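You operate a simulated robot arm through the tools that you are given. There is no shell and no other tool. Be economical: measure what you need, move in short steps, check, and stop when the job is done.

Carry out the task below with a simulated robot arm. There is one attempt and no reset: what you move stays moved.

TASK
Put the jar that says "JAM" from the hobby table top on top of the clear dew jar and the jar marked "picks" on top of the black sanding block.

It is judged by the outcome, as a careful person would: the job done as asked, and still so three seconds after it is handed in. It fails if anything else is knocked over, pushed out of place, dropped, spilled or broken.

THE ROBOT
A 7-joint arm with a two-finger parallel gripper, fixed in place. Base frame: the origin is at the foot of the arm, x ahead of it, y to its left, z up; the work surface is at about z = 0. Lengths are in mm, angles in rad, forces in N, time in s.
With the tool pointing down near the work surface it reaches from about 220 to 580 mm from the base axis. Its first joint turns from -1.152 to 1.152 rad. Payload 2.5 kg.
Tool frame: the origin (TCP) lies between the finger pads and is the grasp point; the fingertips stand 23 mm ahead of it; z points along the fingers, y is the line along which they close. The gripper opens to 94 mm. The fingers are 38 mm wide and 10 mm thick; the gripper's body (54 by 96 mm) begins 39 mm behind the TCP.
Orientation is that of the tool frame in the base frame, as [roll, pitch, yaw] about the fixed x, y, z axes, in that order (R = Rz(yaw) Ry(pitch) Rx(roll)). With the fingers straight down and closing along the base's y, the tool's x points along the base's -x, its y along +y and its z along -z.

THE INTERFACE
- The arm moves only by the tool step_arm. Its argument "steps" is a list of rows, each a list of 3 entries, a list of its own where there are three numbers: the opening in per cent of the stroke, from 0 (shut) to 100 (fully open), then the shift along the tool's x, y, z in mm, then the turn about the tool's z in rad. In form: [[jaw, [x, y, z], spin], ...]. A call has 1 to 12 rows; each row shifts and turns the commanded pose from where the row before left it, along the tool's axes as they then stand. A row lasts 0.2 s, in which the tool goes at most 50 mm and 0.15 rad; a call with a longer step from one row to the next is refused whole, and so is a gripper value outside its range. A pose out of reach is approached as far as the arm can. The call stops where the force on the tool passes 40 N (or 10 N more than at its start, if that is more) or the arm is blocked; 0.2 s more then pass. The fingers move at their own pace (about 108 mm/s each) and stop on an object; they squeeze with about 34 N. The grip force told is the motor's: it shows also when the fingers shut on nothing. Time passes only in rows, and 0.2 s behind the last, so rows that do not move let the fingers close. It gives the time, the measured TCP pose, the force on the tool (base axes), the opening and the grip force at its end, in the units of the frame above (readings bear some noise).
- Cameras (640 x 400 px; columns grow to the right, rows downward): "scene" is fixed at [106.3, -399.7, 543.3]; the picture's right is [0.92, -0.38, 0.00], its down [-0.22, -0.53, -0.82] and it looks along [0.31, 0.75, -0.58] (base axes); focal length 264 px, centre (320, 200). "wrist" rides on the gripper at [-39, 0, -44] in the tool frame; the picture's right is [0.00, -1.00, 0.00], its down [0.97, 0.00, -0.24] and it looks along [0.24, 0.00, 0.97] (tool axes); focal length 218 px, centre (320, 200).
- grab_frame(camera): a new picture of that camera. No time passes.
- point_at(camera, pixels): there is no depth. For up to 12 entries [column, row, z] of the newest picture of that camera ("zoom" is the newest enlarged one), the place [x, y] in the base frame at which the ray of that pixel passes the height z, good to about 2 mm. No time passes.
- close_up(camera, box): a new picture of the part [left, top, right, bottom] of that camera's present view, enlarged. No time passes.
- hand_in(): hands the job in; it is judged then, once.

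Work in short steps. Measure before you move; look again where a grasp or a placing could have gone wrong, and mend it. You have 60 turns and 22 pictures in all, the two below and enlarged ones among them. Open the gripper and draw the arm clear of the work before you hand the job in, unless the task says otherwise; then end with one line.

The tools are called as a command line: name --argument value ..., lists and objects as JSON in quotes. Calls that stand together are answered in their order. step_arm: Moves the arm, as the interface text tells. Its arguments: {"type":"object","properties":{"steps":{"type":"array"}},"required":["steps"]} The other tools are called the same way: grab_frame (camera) takes a picture; point_at (camera, pixels) gives the place at which the rays of pixels pass given heights; close_up (camera, box) takes an enlarged picture of a part of a camera's view; hand_in () hands the job in.

At the start:

```text
time: 0.0
tcp_pos: [324.8, -8.1, 393.5]
tool_rot: [-3.141, 0.001, 3.141]
contact_force: [-0.4, 1.0, 0.2]
width: 94.1
grip_force: 0.0
```

scene: 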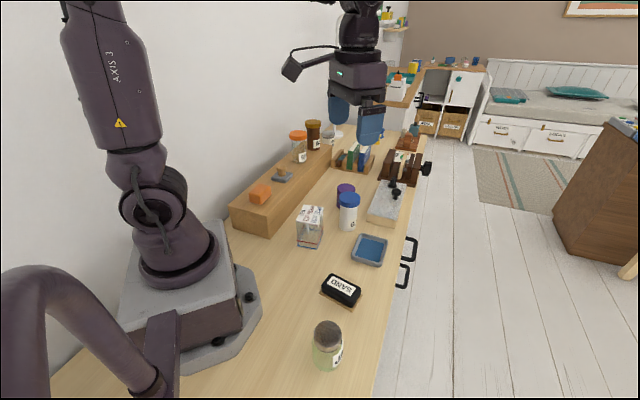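
wrist: 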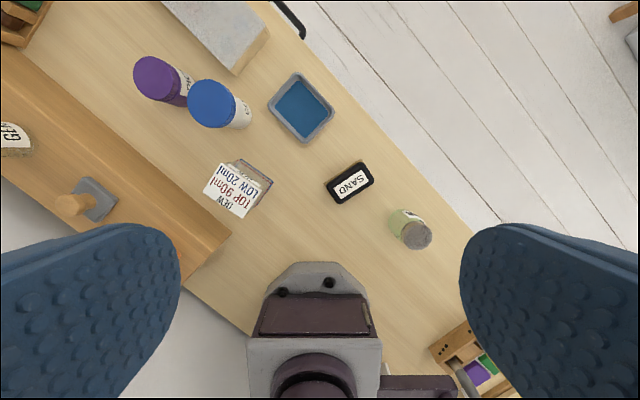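

The labels are too small to read here, so I enlarge the jars in the scene view.

close_up --camera "scene" --box '[270, 110, 430, 210]'

close_up --camera "scene" --box '[270, 180, 430, 380]'

close_up --camera "wrist" --box '[120, 40, 440, 250]'

```text
4.00 times, centred on (350, 160) of scene
```

zoom: 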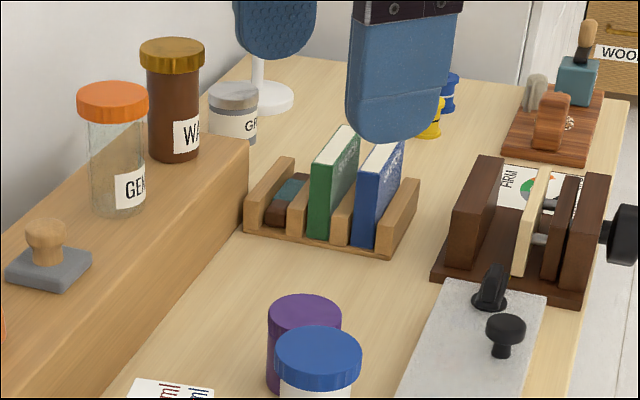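

```text
2.00 times, centred on (350, 280) of scene
```

zoom: 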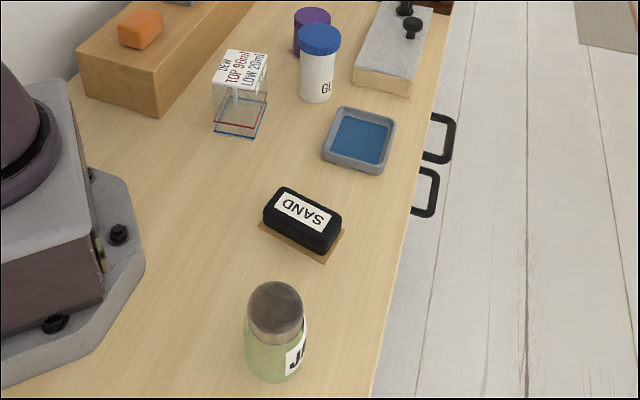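

```text
1.90 times, centred on (280, 145) of wrist
```

zoom: 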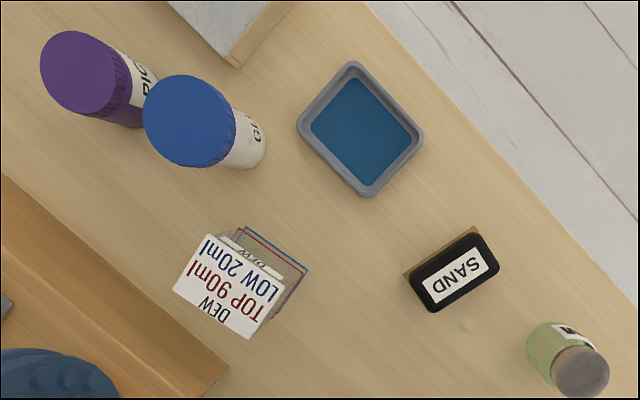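

The green jar (scene 328,331) reads "JA…", and the purple-lidded one (scene 346,188) reads "PIC…" from the wrist. I locate the tops by crossing the rays of both cameras.

point_at --camera "wrist" --pixels '[[418, 236, 60], [418, 236, 100], [232, 190.3, 60], [232, 190.3, 100], [351, 182.4, 20], [351, 182.4, 50], [152.6, 107.6, 60], [152.6, 107.6, 100], [211.6, 131.8, 60], [211.6, 131.8, 100], [300, 108, 20], [300, 108, 0]]'

point_at --camera "scene" --pixels '[[328, 331, 60], [328, 331, 100], [310.5, 215, 60], [310.5, 215, 100], [341.5, 286, 20], [341.5, 286, 50], [346.2, 188, 60], [346.2, 188, 100], [349.5, 197.5, 60], [349.5, 197.5, 100], [369, 249, 20], [369, 249, 0]]'

```text
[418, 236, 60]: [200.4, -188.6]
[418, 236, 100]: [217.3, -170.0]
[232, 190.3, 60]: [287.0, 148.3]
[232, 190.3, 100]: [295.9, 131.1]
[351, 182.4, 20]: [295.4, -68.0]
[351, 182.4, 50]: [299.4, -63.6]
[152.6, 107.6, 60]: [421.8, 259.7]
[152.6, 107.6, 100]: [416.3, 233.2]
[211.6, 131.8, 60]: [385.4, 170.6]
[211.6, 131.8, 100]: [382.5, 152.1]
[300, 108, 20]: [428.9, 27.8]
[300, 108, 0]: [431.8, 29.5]
```

```text
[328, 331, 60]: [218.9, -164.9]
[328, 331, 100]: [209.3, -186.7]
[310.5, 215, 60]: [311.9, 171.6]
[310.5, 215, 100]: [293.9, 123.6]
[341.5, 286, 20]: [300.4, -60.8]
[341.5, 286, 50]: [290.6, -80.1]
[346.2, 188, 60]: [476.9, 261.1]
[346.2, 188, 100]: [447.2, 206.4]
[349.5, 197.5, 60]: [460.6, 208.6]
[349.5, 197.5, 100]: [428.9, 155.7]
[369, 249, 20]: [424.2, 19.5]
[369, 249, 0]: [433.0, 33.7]
```

My wrist rows for the lids were miscalculated (they are at (153,79) and (212,103)); I redo those. I also measure widths: JAM lid, purple lid, dew top corners.

point_at --camera "wrist" --pixels '[[152.6, 78.7, 60], [152.6, 78.7, 100], [211.6, 102.9, 60], [211.6, 102.9, 100], [219.5, 163.4, 93], [262.6, 187.1, 93], [243.2, 217.6, 93], [202.6, 192.4, 93]]'

point_at --camera "scene" --pixels '[[303, 204, 93], [324, 208.5, 93], [318, 226, 93], [296.5, 222, 93], [314, 331, 86], [342, 331, 86], [336.8, 188, 90], [355.3, 188, 90], [313, 346, 40], [344, 353, 40]]'

```text
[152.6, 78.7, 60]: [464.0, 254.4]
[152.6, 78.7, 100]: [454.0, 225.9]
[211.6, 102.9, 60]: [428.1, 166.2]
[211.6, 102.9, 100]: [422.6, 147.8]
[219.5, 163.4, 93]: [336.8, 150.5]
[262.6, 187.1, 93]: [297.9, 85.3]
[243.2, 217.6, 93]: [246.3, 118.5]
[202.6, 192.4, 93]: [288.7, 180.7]
```

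```text
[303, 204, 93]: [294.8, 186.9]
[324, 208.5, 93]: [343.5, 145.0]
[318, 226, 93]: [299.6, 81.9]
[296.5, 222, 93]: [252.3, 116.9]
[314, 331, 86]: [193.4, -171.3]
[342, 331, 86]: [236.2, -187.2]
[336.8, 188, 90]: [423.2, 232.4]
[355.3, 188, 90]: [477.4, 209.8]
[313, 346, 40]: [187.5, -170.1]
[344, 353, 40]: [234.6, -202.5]
```

Estimates: JAM lid ≈(211,-177, top 85), dew ≈(296,134, top 93), SAND ≈(297,-66, top 30), purple ≈(459,241, top 78). I move above JAM at z≈220 and look.

step_arm --steps '[[100, [19, -28, 29], 0], [100, [19, -28, 29], 0], [100, [19, -28, 29], 0], [100, [19, -28, 29], 0], [100, [19, -28, 29], 0], [100, [19, -29, 29], 0], [100, [0, 0, 0], 0]]'

grab_frame --camera "wrist"

```text
time: 1.6
tcp_pos: [212.3, -177.1, 217.9]
tool_rot: [-3.141, 0.002, -3.141]
contact_force: [0.4, 0.4, 0.3]
width: 93.9
grip_force: 0.1
```

```text
16 pictures are left
```

wrist: 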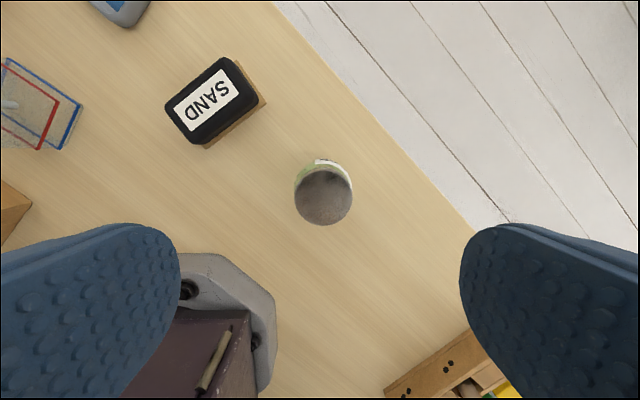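

Lid centre is at (324,196), body bulging up to (320,160). I measure the lid, the base plate edge (277,330), the wooden box (385,385), and the SAND corners.

point_at --camera "wrist" --pixels '[[324, 196, 85], [294, 196, 85], [353, 196, 85], [277, 330, 20], [385, 390, 40], [165, 102, 30], [228, 57, 30], [259, 99, 30], [199, 144, 30], [266, 101, 2], [206, 148, 2]]'

```text
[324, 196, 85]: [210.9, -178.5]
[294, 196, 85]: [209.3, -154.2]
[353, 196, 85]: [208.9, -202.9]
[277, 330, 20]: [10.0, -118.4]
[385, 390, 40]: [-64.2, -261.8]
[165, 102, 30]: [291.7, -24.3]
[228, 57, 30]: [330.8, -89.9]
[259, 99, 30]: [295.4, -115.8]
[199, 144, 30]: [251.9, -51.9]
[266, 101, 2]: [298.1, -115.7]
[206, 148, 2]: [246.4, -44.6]
```

JAM axis ≈(210,-178.5), with clear surroundings. I descend to z≈54 with the jaws open.

step_arm --steps '[[100, [2, -1.4, 40], 0], [100, [0, 0, 40], 0], [100, [0, 0, 35], 0], [100, [0, 0, 30], 0], [100, [0, 0, 19], 0], [100, [0, 0, 0], 0]]'

grab_frame --camera "scene"

```text
time: 3.0
tcp_pos: [208.3, -178.8, 53.6]
tool_rot: [-3.14, -0.001, 3.141]
contact_force: [0.1, 0.1, 0.1]
width: 94.2
grip_force: 0.1
```

```text
15 pictures are left
```

scene: 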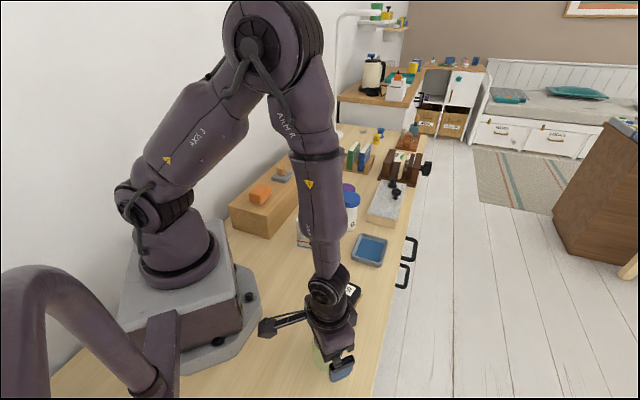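

The jar is between the fingers. I nudge it 1.5 mm and close.

step_arm --steps '[[100, [-1.5, 0, 0], 0], [0, [0, 0, 0], 0], [0, [0, 0, 0], 0], [0, [0, 0, 0], 0]]'

```text
time: 4.0
tcp_pos: [210.9, -178.4, 55.1]
tool_rot: [3.141, 0.001, 3.14]
contact_force: [-0.1, -0.4, -0.1]
width: 56.6
grip_force: 34.6
```

Grip holds at width 56.6. I lift straight up.

step_arm --steps '[[0, [0, 0, -10], 0], [0, [0, 0, -25], 0], [0, [0, 0, -35], 0], [0, [0, 0, -35], 0], [0, [0, 0, -35], 0], [0, [0, 0, -35], 0], [0, [0, 0, -15], 0], [0, [0, 0, 0], 0]]'

step_arm --steps '[[0, [-10, 25, 0], 0], [0, [-12, 35, 0], 0], [0, [-12, 35, 0], 0], [0, [-12, 35, 0], 0], [0, [-8, 32, 0], 0], [0, [8, 32, 0], 0], [0, [12, 35, 0], 0], [0, [12, 35, 0], 0], [0, [12, 30, 0], 0], [0, [0, 18, 0], 0], [0, [0, 0, 0], 0]]'

grab_frame --camera "wrist"

```text
time: 5.8
tcp_pos: [212.0, -180.9, 244.9]
tool_rot: [-3.141, -0.001, -3.141]
contact_force: [0.9, 0.3, -1.6]
width: 56.4
grip_force: 33.8
```

```text
time: 8.2
tcp_pos: [218.9, 133.7, 246.6]
tool_rot: [3.141, 0.0, -3.141]
contact_force: [0.0, -0.9, -1.5]
width: 56.2
grip_force: 34.5
```

```text
14 pictures are left
```

wrist: 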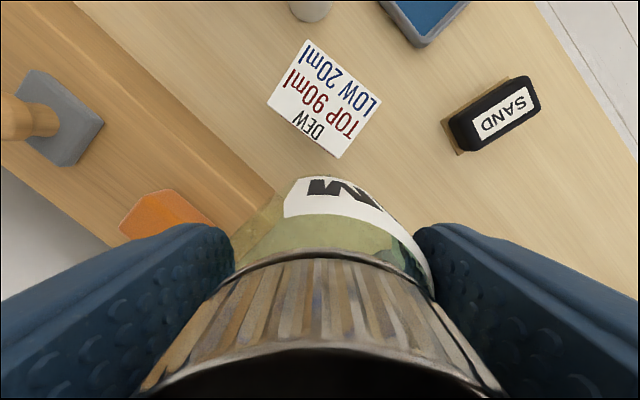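

The label shows "…M": JAM confirmed. Dew top corners at (307,38),(382,98),(340,158),(267,102); I measure, and check its height with the scene's base corner (315,248).

point_at --camera "wrist" --pixels '[[307, 38, 88], [382, 98, 88], [340, 158, 88], [267, 102, 88], [307, 38, 98], [382, 98, 98], [340, 158, 98], [267, 102, 98]]'

close_up --camera "scene" --box '[280, 170, 380, 270]'

```text
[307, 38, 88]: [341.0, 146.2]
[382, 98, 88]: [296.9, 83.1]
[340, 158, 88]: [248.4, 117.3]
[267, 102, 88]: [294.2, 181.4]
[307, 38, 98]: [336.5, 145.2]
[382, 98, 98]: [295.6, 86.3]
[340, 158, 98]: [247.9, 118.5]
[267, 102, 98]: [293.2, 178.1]
```

```text
4.00 times, centred on (330, 220) of scene
```

zoom: 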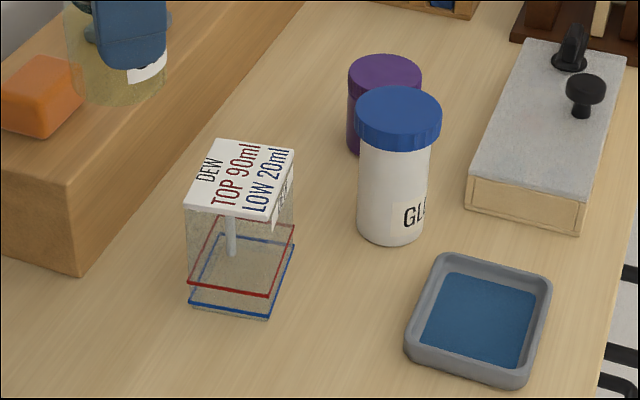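

point_at --camera "zoom" --pixels '[[268, 320, 0], [188, 305, 0], [266, 219, 80], [266, 219, 90], [183, 207, 80], [183, 207, 90], [215, 139, 90], [294, 149, 90], [215, 139, 80], [294, 149, 80]]'

```text
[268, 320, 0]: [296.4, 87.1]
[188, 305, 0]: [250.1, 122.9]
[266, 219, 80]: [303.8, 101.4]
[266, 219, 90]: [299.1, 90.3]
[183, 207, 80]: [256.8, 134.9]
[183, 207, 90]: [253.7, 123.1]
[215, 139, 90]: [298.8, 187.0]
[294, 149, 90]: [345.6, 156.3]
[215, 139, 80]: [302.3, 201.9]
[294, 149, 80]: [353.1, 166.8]
```

Dew top centre ≈(295,132.5), top z≈94.5, about 77×58 mm. The jar bottom is ≈55.5 below the TCP, so contact is expected at TCP z≈150; I move over and down to ≈160.

step_arm --steps '[[0, [-20, 0, 0], 0], [0, [-30, -1, 0], 0], [0, [-20, 0, 0], 0], [0, [-4.7, 0, 20], 0], [0, [0, 0, 30], 0], [0, [0, 0, 25], 0], [0, [0, 0, 10], 0], [0, [0, 0, 0], 0]]'

close_up --camera "scene" --box '[260, 140, 380, 260]'

```text
time: 10.0
tcp_pos: [294.6, 132.5, 158.9]
tool_rot: [3.141, -0.001, -3.14]
contact_force: [1.1, -0.4, -2.2]
width: 56.5
grip_force: 34.2
```

```text
3.33 times, centred on (320, 200) of scene
```

zoom: 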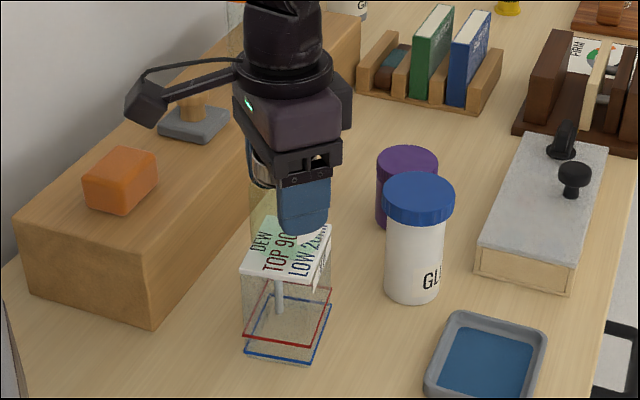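

The jar sits above the dew lid. I creep down and watch the force.

step_arm --steps '[[0, [0, 0, 4], 0], [0, [0, 0, 3], 0], [0, [0, 0, 1], 0], [0, [0, 0, 1], 0]]'

```text
time: 11.0
tcp_pos: [295.8, 130.8, 151.4]
tool_rot: [-3.142, 0.004, -3.14]
contact_force: [-1.3, -4.4, 20.7]
width: 56.4
grip_force: 34.1
```

Contact (about 21 N upward). I ease up slightly and open the jaws gradually.

step_arm --steps '[[0, [0, 0, -0.7], 0]]'

```text
time: 11.4
tcp_pos: [294.9, 132.8, 151.4]
tool_rot: [3.139, 0.002, 3.141]
contact_force: [3.9, -1.4, 9.8]
width: 56.4
grip_force: 34.7
```

step_arm --steps '[[0, [0, 0, -0.4], 0], [64, [0, 0, 0], 0], [75, [0, 0, 0], 0], [100, [0, 0, 0], 0], [100, [0, 0, 0], 0]]'

grab_frame --camera "wrist"

```text
time: 12.6
tcp_pos: [295.0, 131.6, 154.0]
tool_rot: [3.141, 0.0, -3.141]
contact_force: [0.7, 0.9, 0.2]
width: 93.8
grip_force: 0.0
```

```text
11 pictures are left
```

wrist: 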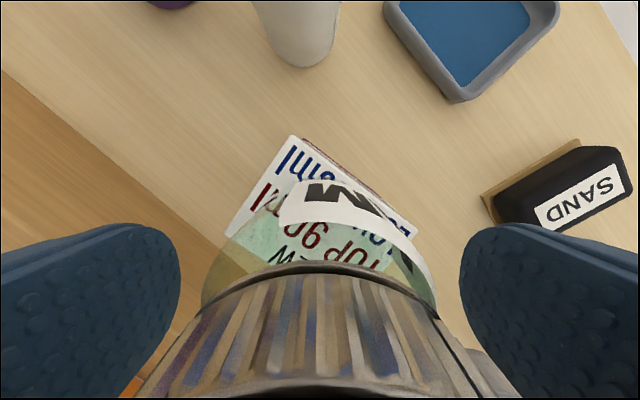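

The jar stands. I raise clear to z≈250, then go toward the purple jar.

step_arm --steps '[[100, [0, 0, -20], 0], [100, [0, 0, -40], 0], [100, [0, 0, -40], 0], [100, [0, 0, 0], 0], [100, [-25, 15, 0], 0], [100, [-35, 24, 0], 0], [100, [-35, 24, 0], 0], [100, [-35, 24, 0], 0], [100, [-34, 21, 0], 0], [100, [0, 0, 0], 0]]'

grab_frame --camera "wrist"

grab_frame --camera "scene"

```text
time: 14.8
tcp_pos: [457.8, 239.2, 252.8]
tool_rot: [3.141, -0.001, -3.141]
contact_force: [-0.1, 0.4, 0.3]
width: 94.0
grip_force: 0.0
```

```text
10 pictures are left
```

wrist: 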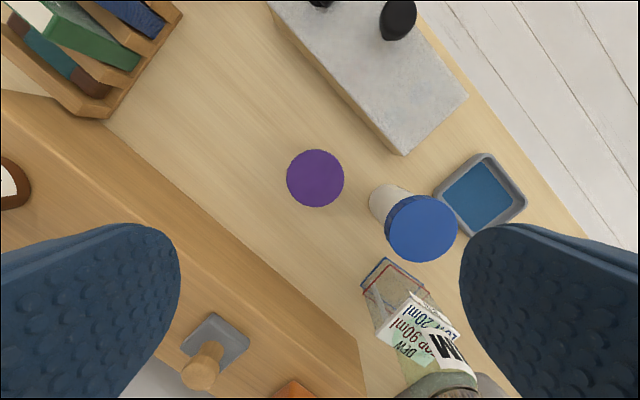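

```text
9 pictures are left
```

scene: 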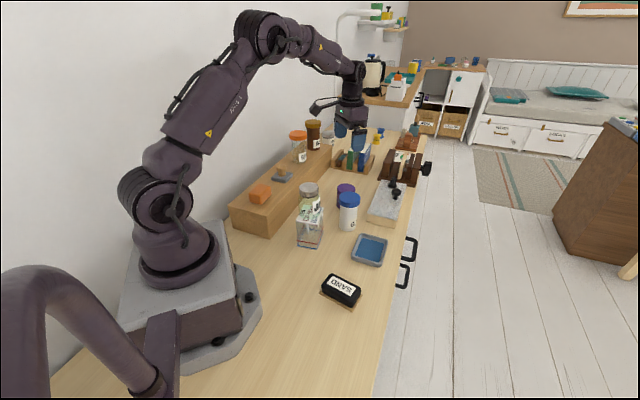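

JAM stands upright on the dew jar. Purple lid centre is (315,178), edges 286–344; I measure it plus the plank edge, blue jar and stone block.

point_at --camera "wrist" --pixels '[[315, 178, 75], [315, 178, 85], [286, 178, 80], [344, 178, 80], [105, 123, 0], [200, 207, 0], [100, 165, 60], [359, 335, 60], [421, 228, 110], [385, 228, 110], [378, 218, 0], [400, 155, 20]]'

point_at --camera "scene" --pixels '[[346, 188, 75], [346, 188, 85], [337, 208, 0], [229, 206, 60], [310, 160, 60]]'

close_up --camera "scene" --box '[290, 160, 390, 260]'

```text
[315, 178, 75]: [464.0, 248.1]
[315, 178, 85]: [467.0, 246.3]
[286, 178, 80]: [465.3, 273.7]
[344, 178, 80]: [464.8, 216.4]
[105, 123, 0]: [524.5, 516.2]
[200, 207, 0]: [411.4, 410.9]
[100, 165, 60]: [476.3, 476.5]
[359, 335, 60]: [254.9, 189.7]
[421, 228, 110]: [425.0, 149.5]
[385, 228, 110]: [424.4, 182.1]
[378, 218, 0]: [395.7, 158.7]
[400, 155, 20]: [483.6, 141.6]
```

```text
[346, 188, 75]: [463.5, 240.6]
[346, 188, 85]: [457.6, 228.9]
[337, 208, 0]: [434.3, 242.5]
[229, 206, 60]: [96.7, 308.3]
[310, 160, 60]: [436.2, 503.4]
```

```text
4.00 times, centred on (340, 210) of scene
```

zoom: 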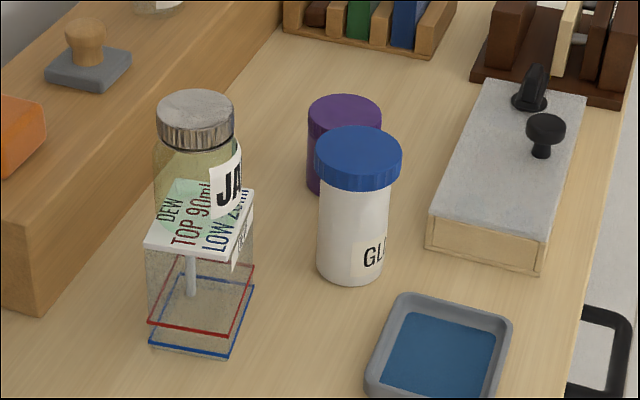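

Crossing rays: purple top z≈69, axis ≈(464,248), dia ≈58; the blue jar clears the open finger by ~16 mm. I descend in place, stopping partway.

step_arm --steps '[[100, [-5, 7.5, 30], 0], [100, [0, 0, 40], 0], [100, [0, 0, 40], 0], [100, [0, 0, 30], 0], [100, [0, 0, 0], 0]]'

grab_frame --camera "wrist"

```text
time: 16.0
tcp_pos: [464.1, 249.2, 113.8]
tool_rot: [3.141, -0.002, -3.141]
contact_force: [-0.6, 0.1, -0.8]
width: 94.3
grip_force: 0.0
```

```text
7 pictures are left
```

wrist: 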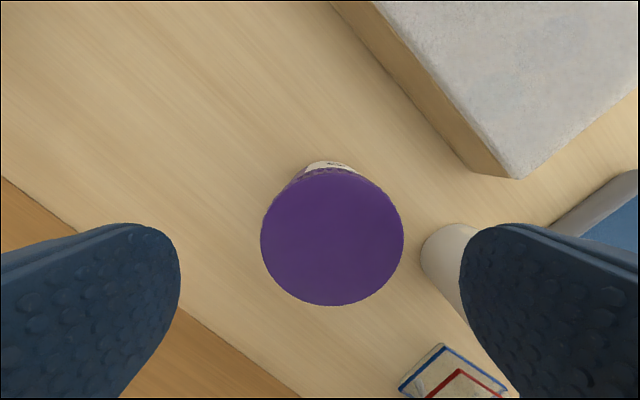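

Lid centre now at (332,238), a bit right of the axis; I measure it again.

point_at --camera "wrist" --pixels '[[332, 238, 69], [332, 238, 75], [261, 238, 69], [403, 238, 69], [421, 250, 40], [421, 250, 80], [440, 228, 0]]'

```text
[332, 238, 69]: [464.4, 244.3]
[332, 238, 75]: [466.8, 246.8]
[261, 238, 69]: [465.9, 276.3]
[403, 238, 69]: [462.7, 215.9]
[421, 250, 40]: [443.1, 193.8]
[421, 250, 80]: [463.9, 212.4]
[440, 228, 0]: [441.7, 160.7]
```

Axis ≈(464.5,245). I shift y −3.5, narrow to 84 % for more clearance from the blue jar, and descend to z≈42.

step_arm --steps '[[84, [0, -3.5, 0], 0], [84, [0, 0, 15], 0], [84, [0, 0, 20], 0], [84, [0, 0, 20], 0], [84, [0, 0, 15], 0], [84, [0, 0, 0], 0]]'

```text
time: 17.4
tcp_pos: [462.7, 243.8, 42.4]
tool_rot: [-3.141, 0.0, 3.141]
contact_force: [0.3, 0.1, -0.6]
width: 79.1
grip_force: 0.0
```

No contact on the way down; I close.

step_arm --steps '[[50, [0, 0, 0], 0], [0, [0, 0, 0], 0], [0, [0, 0, 0], 0], [0, [0, 0, 0], 0]]'

step_arm --steps '[[0, [0, 0, -8], 0], [0, [0, 0, -20], 0], [0, [0, 0, -35], 0], [0, [0, 0, -40], 0], [0, [0, 0, -40], 0], [0, [0, 0, -40], 0], [0, [0, 0, -25], 0], [0, [0, 0, 0], 0]]'

grab_frame --camera "wrist"

```text
time: 18.4
tcp_pos: [461.9, 244.4, 43.4]
tool_rot: [3.141, 0.0, 3.141]
contact_force: [0.2, -0.6, 0.2]
width: 59.5
grip_force: 34.1
```

```text
time: 20.2
tcp_pos: [462.5, 243.4, 250.7]
tool_rot: [3.14, 0.0, -3.141]
contact_force: [0.8, 0.4, -0.4]
width: 59.7
grip_force: 34.2
```

```text
6 pictures are left
```

wrist: 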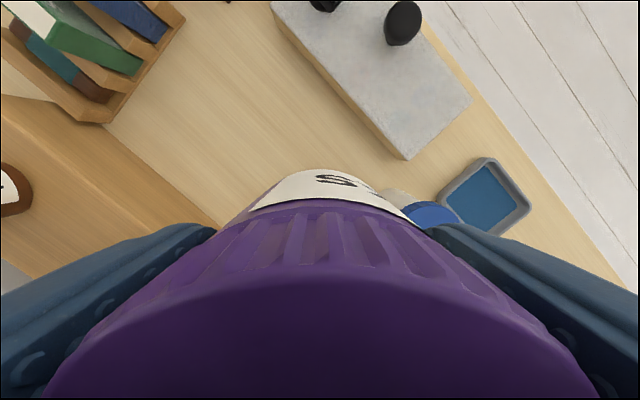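

Held (width 59.7), label ends in "S" – "PICKS". I travel high to (230,-68), behind the SAND block, to look at it.

step_arm --steps '[[0, [14, -18, 0], 0], [0, [22, -30, 0], 0], [0, [24, -32, 0], 0], [0, [24, -32, 0], 0], [0, [24, -32, 0], 0], [0, [24, -32, 0], 0], [0, [24, -32, 0], 0], [0, [24, -32, 0], 0], [0, [24, -32, 0], 0], [0, [20, -26, 0], 0], [0, [10, -14.5, 0], 0], [0, [0, 0, 0], 0]]'

grab_frame --camera "wrist"

```text
time: 22.8
tcp_pos: [230.5, -69.0, 251.8]
tool_rot: [-3.141, -0.001, -3.141]
contact_force: [-1.0, -1.0, -1.6]
width: 59.7
grip_force: 34.4
```

```text
5 pictures are left
```

wrist: 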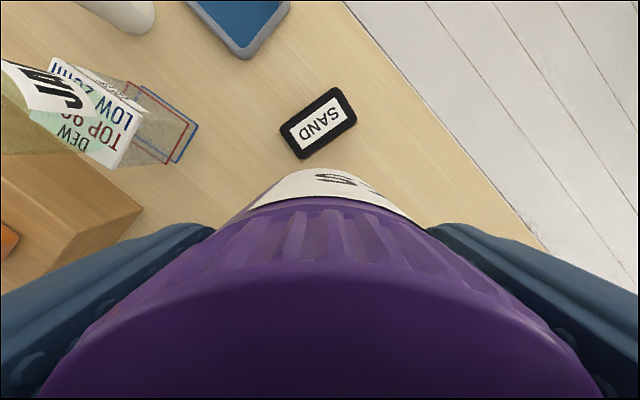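

SAND top corners are about (281,127),(337,88),(357,121),(302,158). I measure the centre at heights 28–35.

point_at --camera "wrist" --pixels '[[319, 123, 30], [319, 123, 36], [281, 127, 30], [337, 88, 30], [357, 121, 30], [302, 158, 30]]'

point_at --camera "scene" --pixels '[[341.5, 286, 30], [341.5, 286, 36]]'

```text
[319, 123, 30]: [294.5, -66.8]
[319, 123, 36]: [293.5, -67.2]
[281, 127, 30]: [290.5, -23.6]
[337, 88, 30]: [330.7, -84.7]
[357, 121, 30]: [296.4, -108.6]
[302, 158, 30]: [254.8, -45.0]
```

```text
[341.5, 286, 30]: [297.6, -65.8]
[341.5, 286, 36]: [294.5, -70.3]
```

Centre ≈(294,-67), top ≈30–34, so contact is expected near TCP z≈73–77. I move over it and down to z≈84.

step_arm --steps '[[0, [-20, 0, 0], 0], [0, [-30, 1, 0], 0], [0, [-14, 0, 0], 0], [0, [0, 0, 25], 0], [0, [0, 0, 40], 0], [0, [0, 0, 40], 0], [0, [0, 0, 35], 0], [0, [0, 0, 18], 0], [0, [0, 0, 8], 0], [0, [0, 0, 0], 0]]'

close_up --camera "scene" --box '[280, 220, 400, 320]'

```text
time: 25.0
tcp_pos: [293.9, -67.1, 85.9]
tool_rot: [3.141, 0.001, 3.141]
contact_force: [0.0, 0.5, -0.9]
width: 59.4
grip_force: 33.8
```

```text
4.00 times, centred on (340, 270) of scene
```

zoom: 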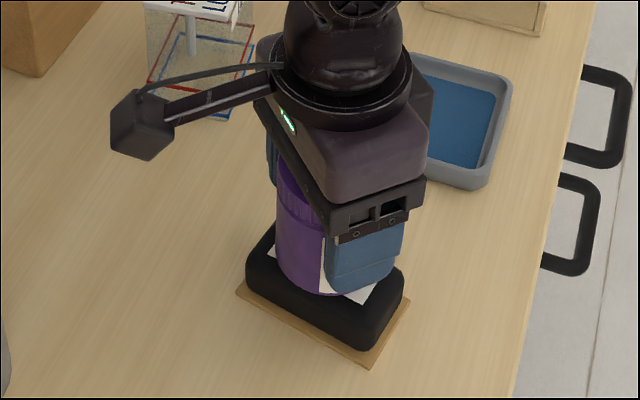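

Well centred over the block. I creep down watching the force.

step_arm --steps '[[0, [0, 0, 3], 0], [0, [0, 0, 2], 0], [0, [0, 0, 1], 0], [0, [0, 0, 0], 0]]'

```text
time: 26.0
tcp_pos: [294.2, -66.7, 80.0]
tool_rot: [3.141, 0.0, -3.14]
contact_force: [0.5, -0.2, 0.0]
width: 59.3
grip_force: 34.3
```

step_arm --steps '[[0, [0, 0, 1], 0], [0, [0, 0, 1], 0], [0, [0, 0, 0], 0]]'

```text
time: 26.8
tcp_pos: [294.2, -68.0, 76.9]
tool_rot: [-3.141, 0.001, 3.141]
contact_force: [1.2, -0.2, -0.3]
width: 59.5
grip_force: 33.9
```

step_arm --steps '[[0, [0, 0, 1], 0], [0, [0, 0, 0.5], 0], [0, [0, 0, 0], 0]]'

```text
time: 27.6
tcp_pos: [294.3, -68.3, 76.5]
tool_rot: [3.141, -0.001, 3.141]
contact_force: [-1.7, 2.6, 8.0]
width: 59.6
grip_force: 33.7
```

Light contact (8 N). I release gradually, then look.

step_arm --steps '[[0, [0, 0, -0.2], 0], [67, [0, 0, 0], 0], [78, [0, 0, 0], 0], [100, [0, 0, 0], 0], [100, [0, 0, 0], 0]]'

step_arm --steps '[[100, [0, 0, -15], 0], [100, [0, 0, -30], 0], [100, [0, 0, -40], 0], [100, [0, 0, -40], 0], [100, [0, 0, -40], 0], [100, [0, 0, -40], 0], [100, [0, 0, -30], 0], [100, [0, 0, 0], 0]]'

grab_frame --camera "scene"

```text
time: 28.8
tcp_pos: [293.1, -68.7, 76.0]
tool_rot: [-3.141, -0.001, 3.142]
contact_force: [-0.4, -0.4, 0.2]
width: 94.0
grip_force: 0.1
```

```text
time: 30.6
tcp_pos: [293.3, -68.2, 311.8]
tool_rot: [-3.141, 0.001, -3.14]
contact_force: [0.1, -0.1, -0.7]
width: 93.8
grip_force: 0.1
```

```text
3 pictures are left
```

scene: 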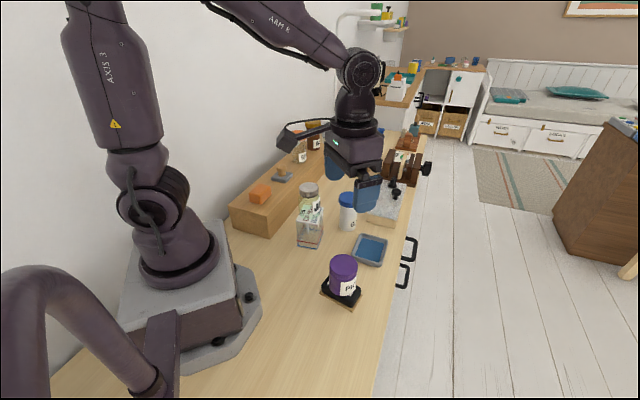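

Both stacks stand upright, nothing else has moved, and the arm is clear. I hand in.

hand_in

```text
The job is handed in.
```

The JAM jar is on top of the clear dew jar and the picks jar is on top of the black sanding block; both stood upright in the last picture before hand-in, with nothing else visibly moved.
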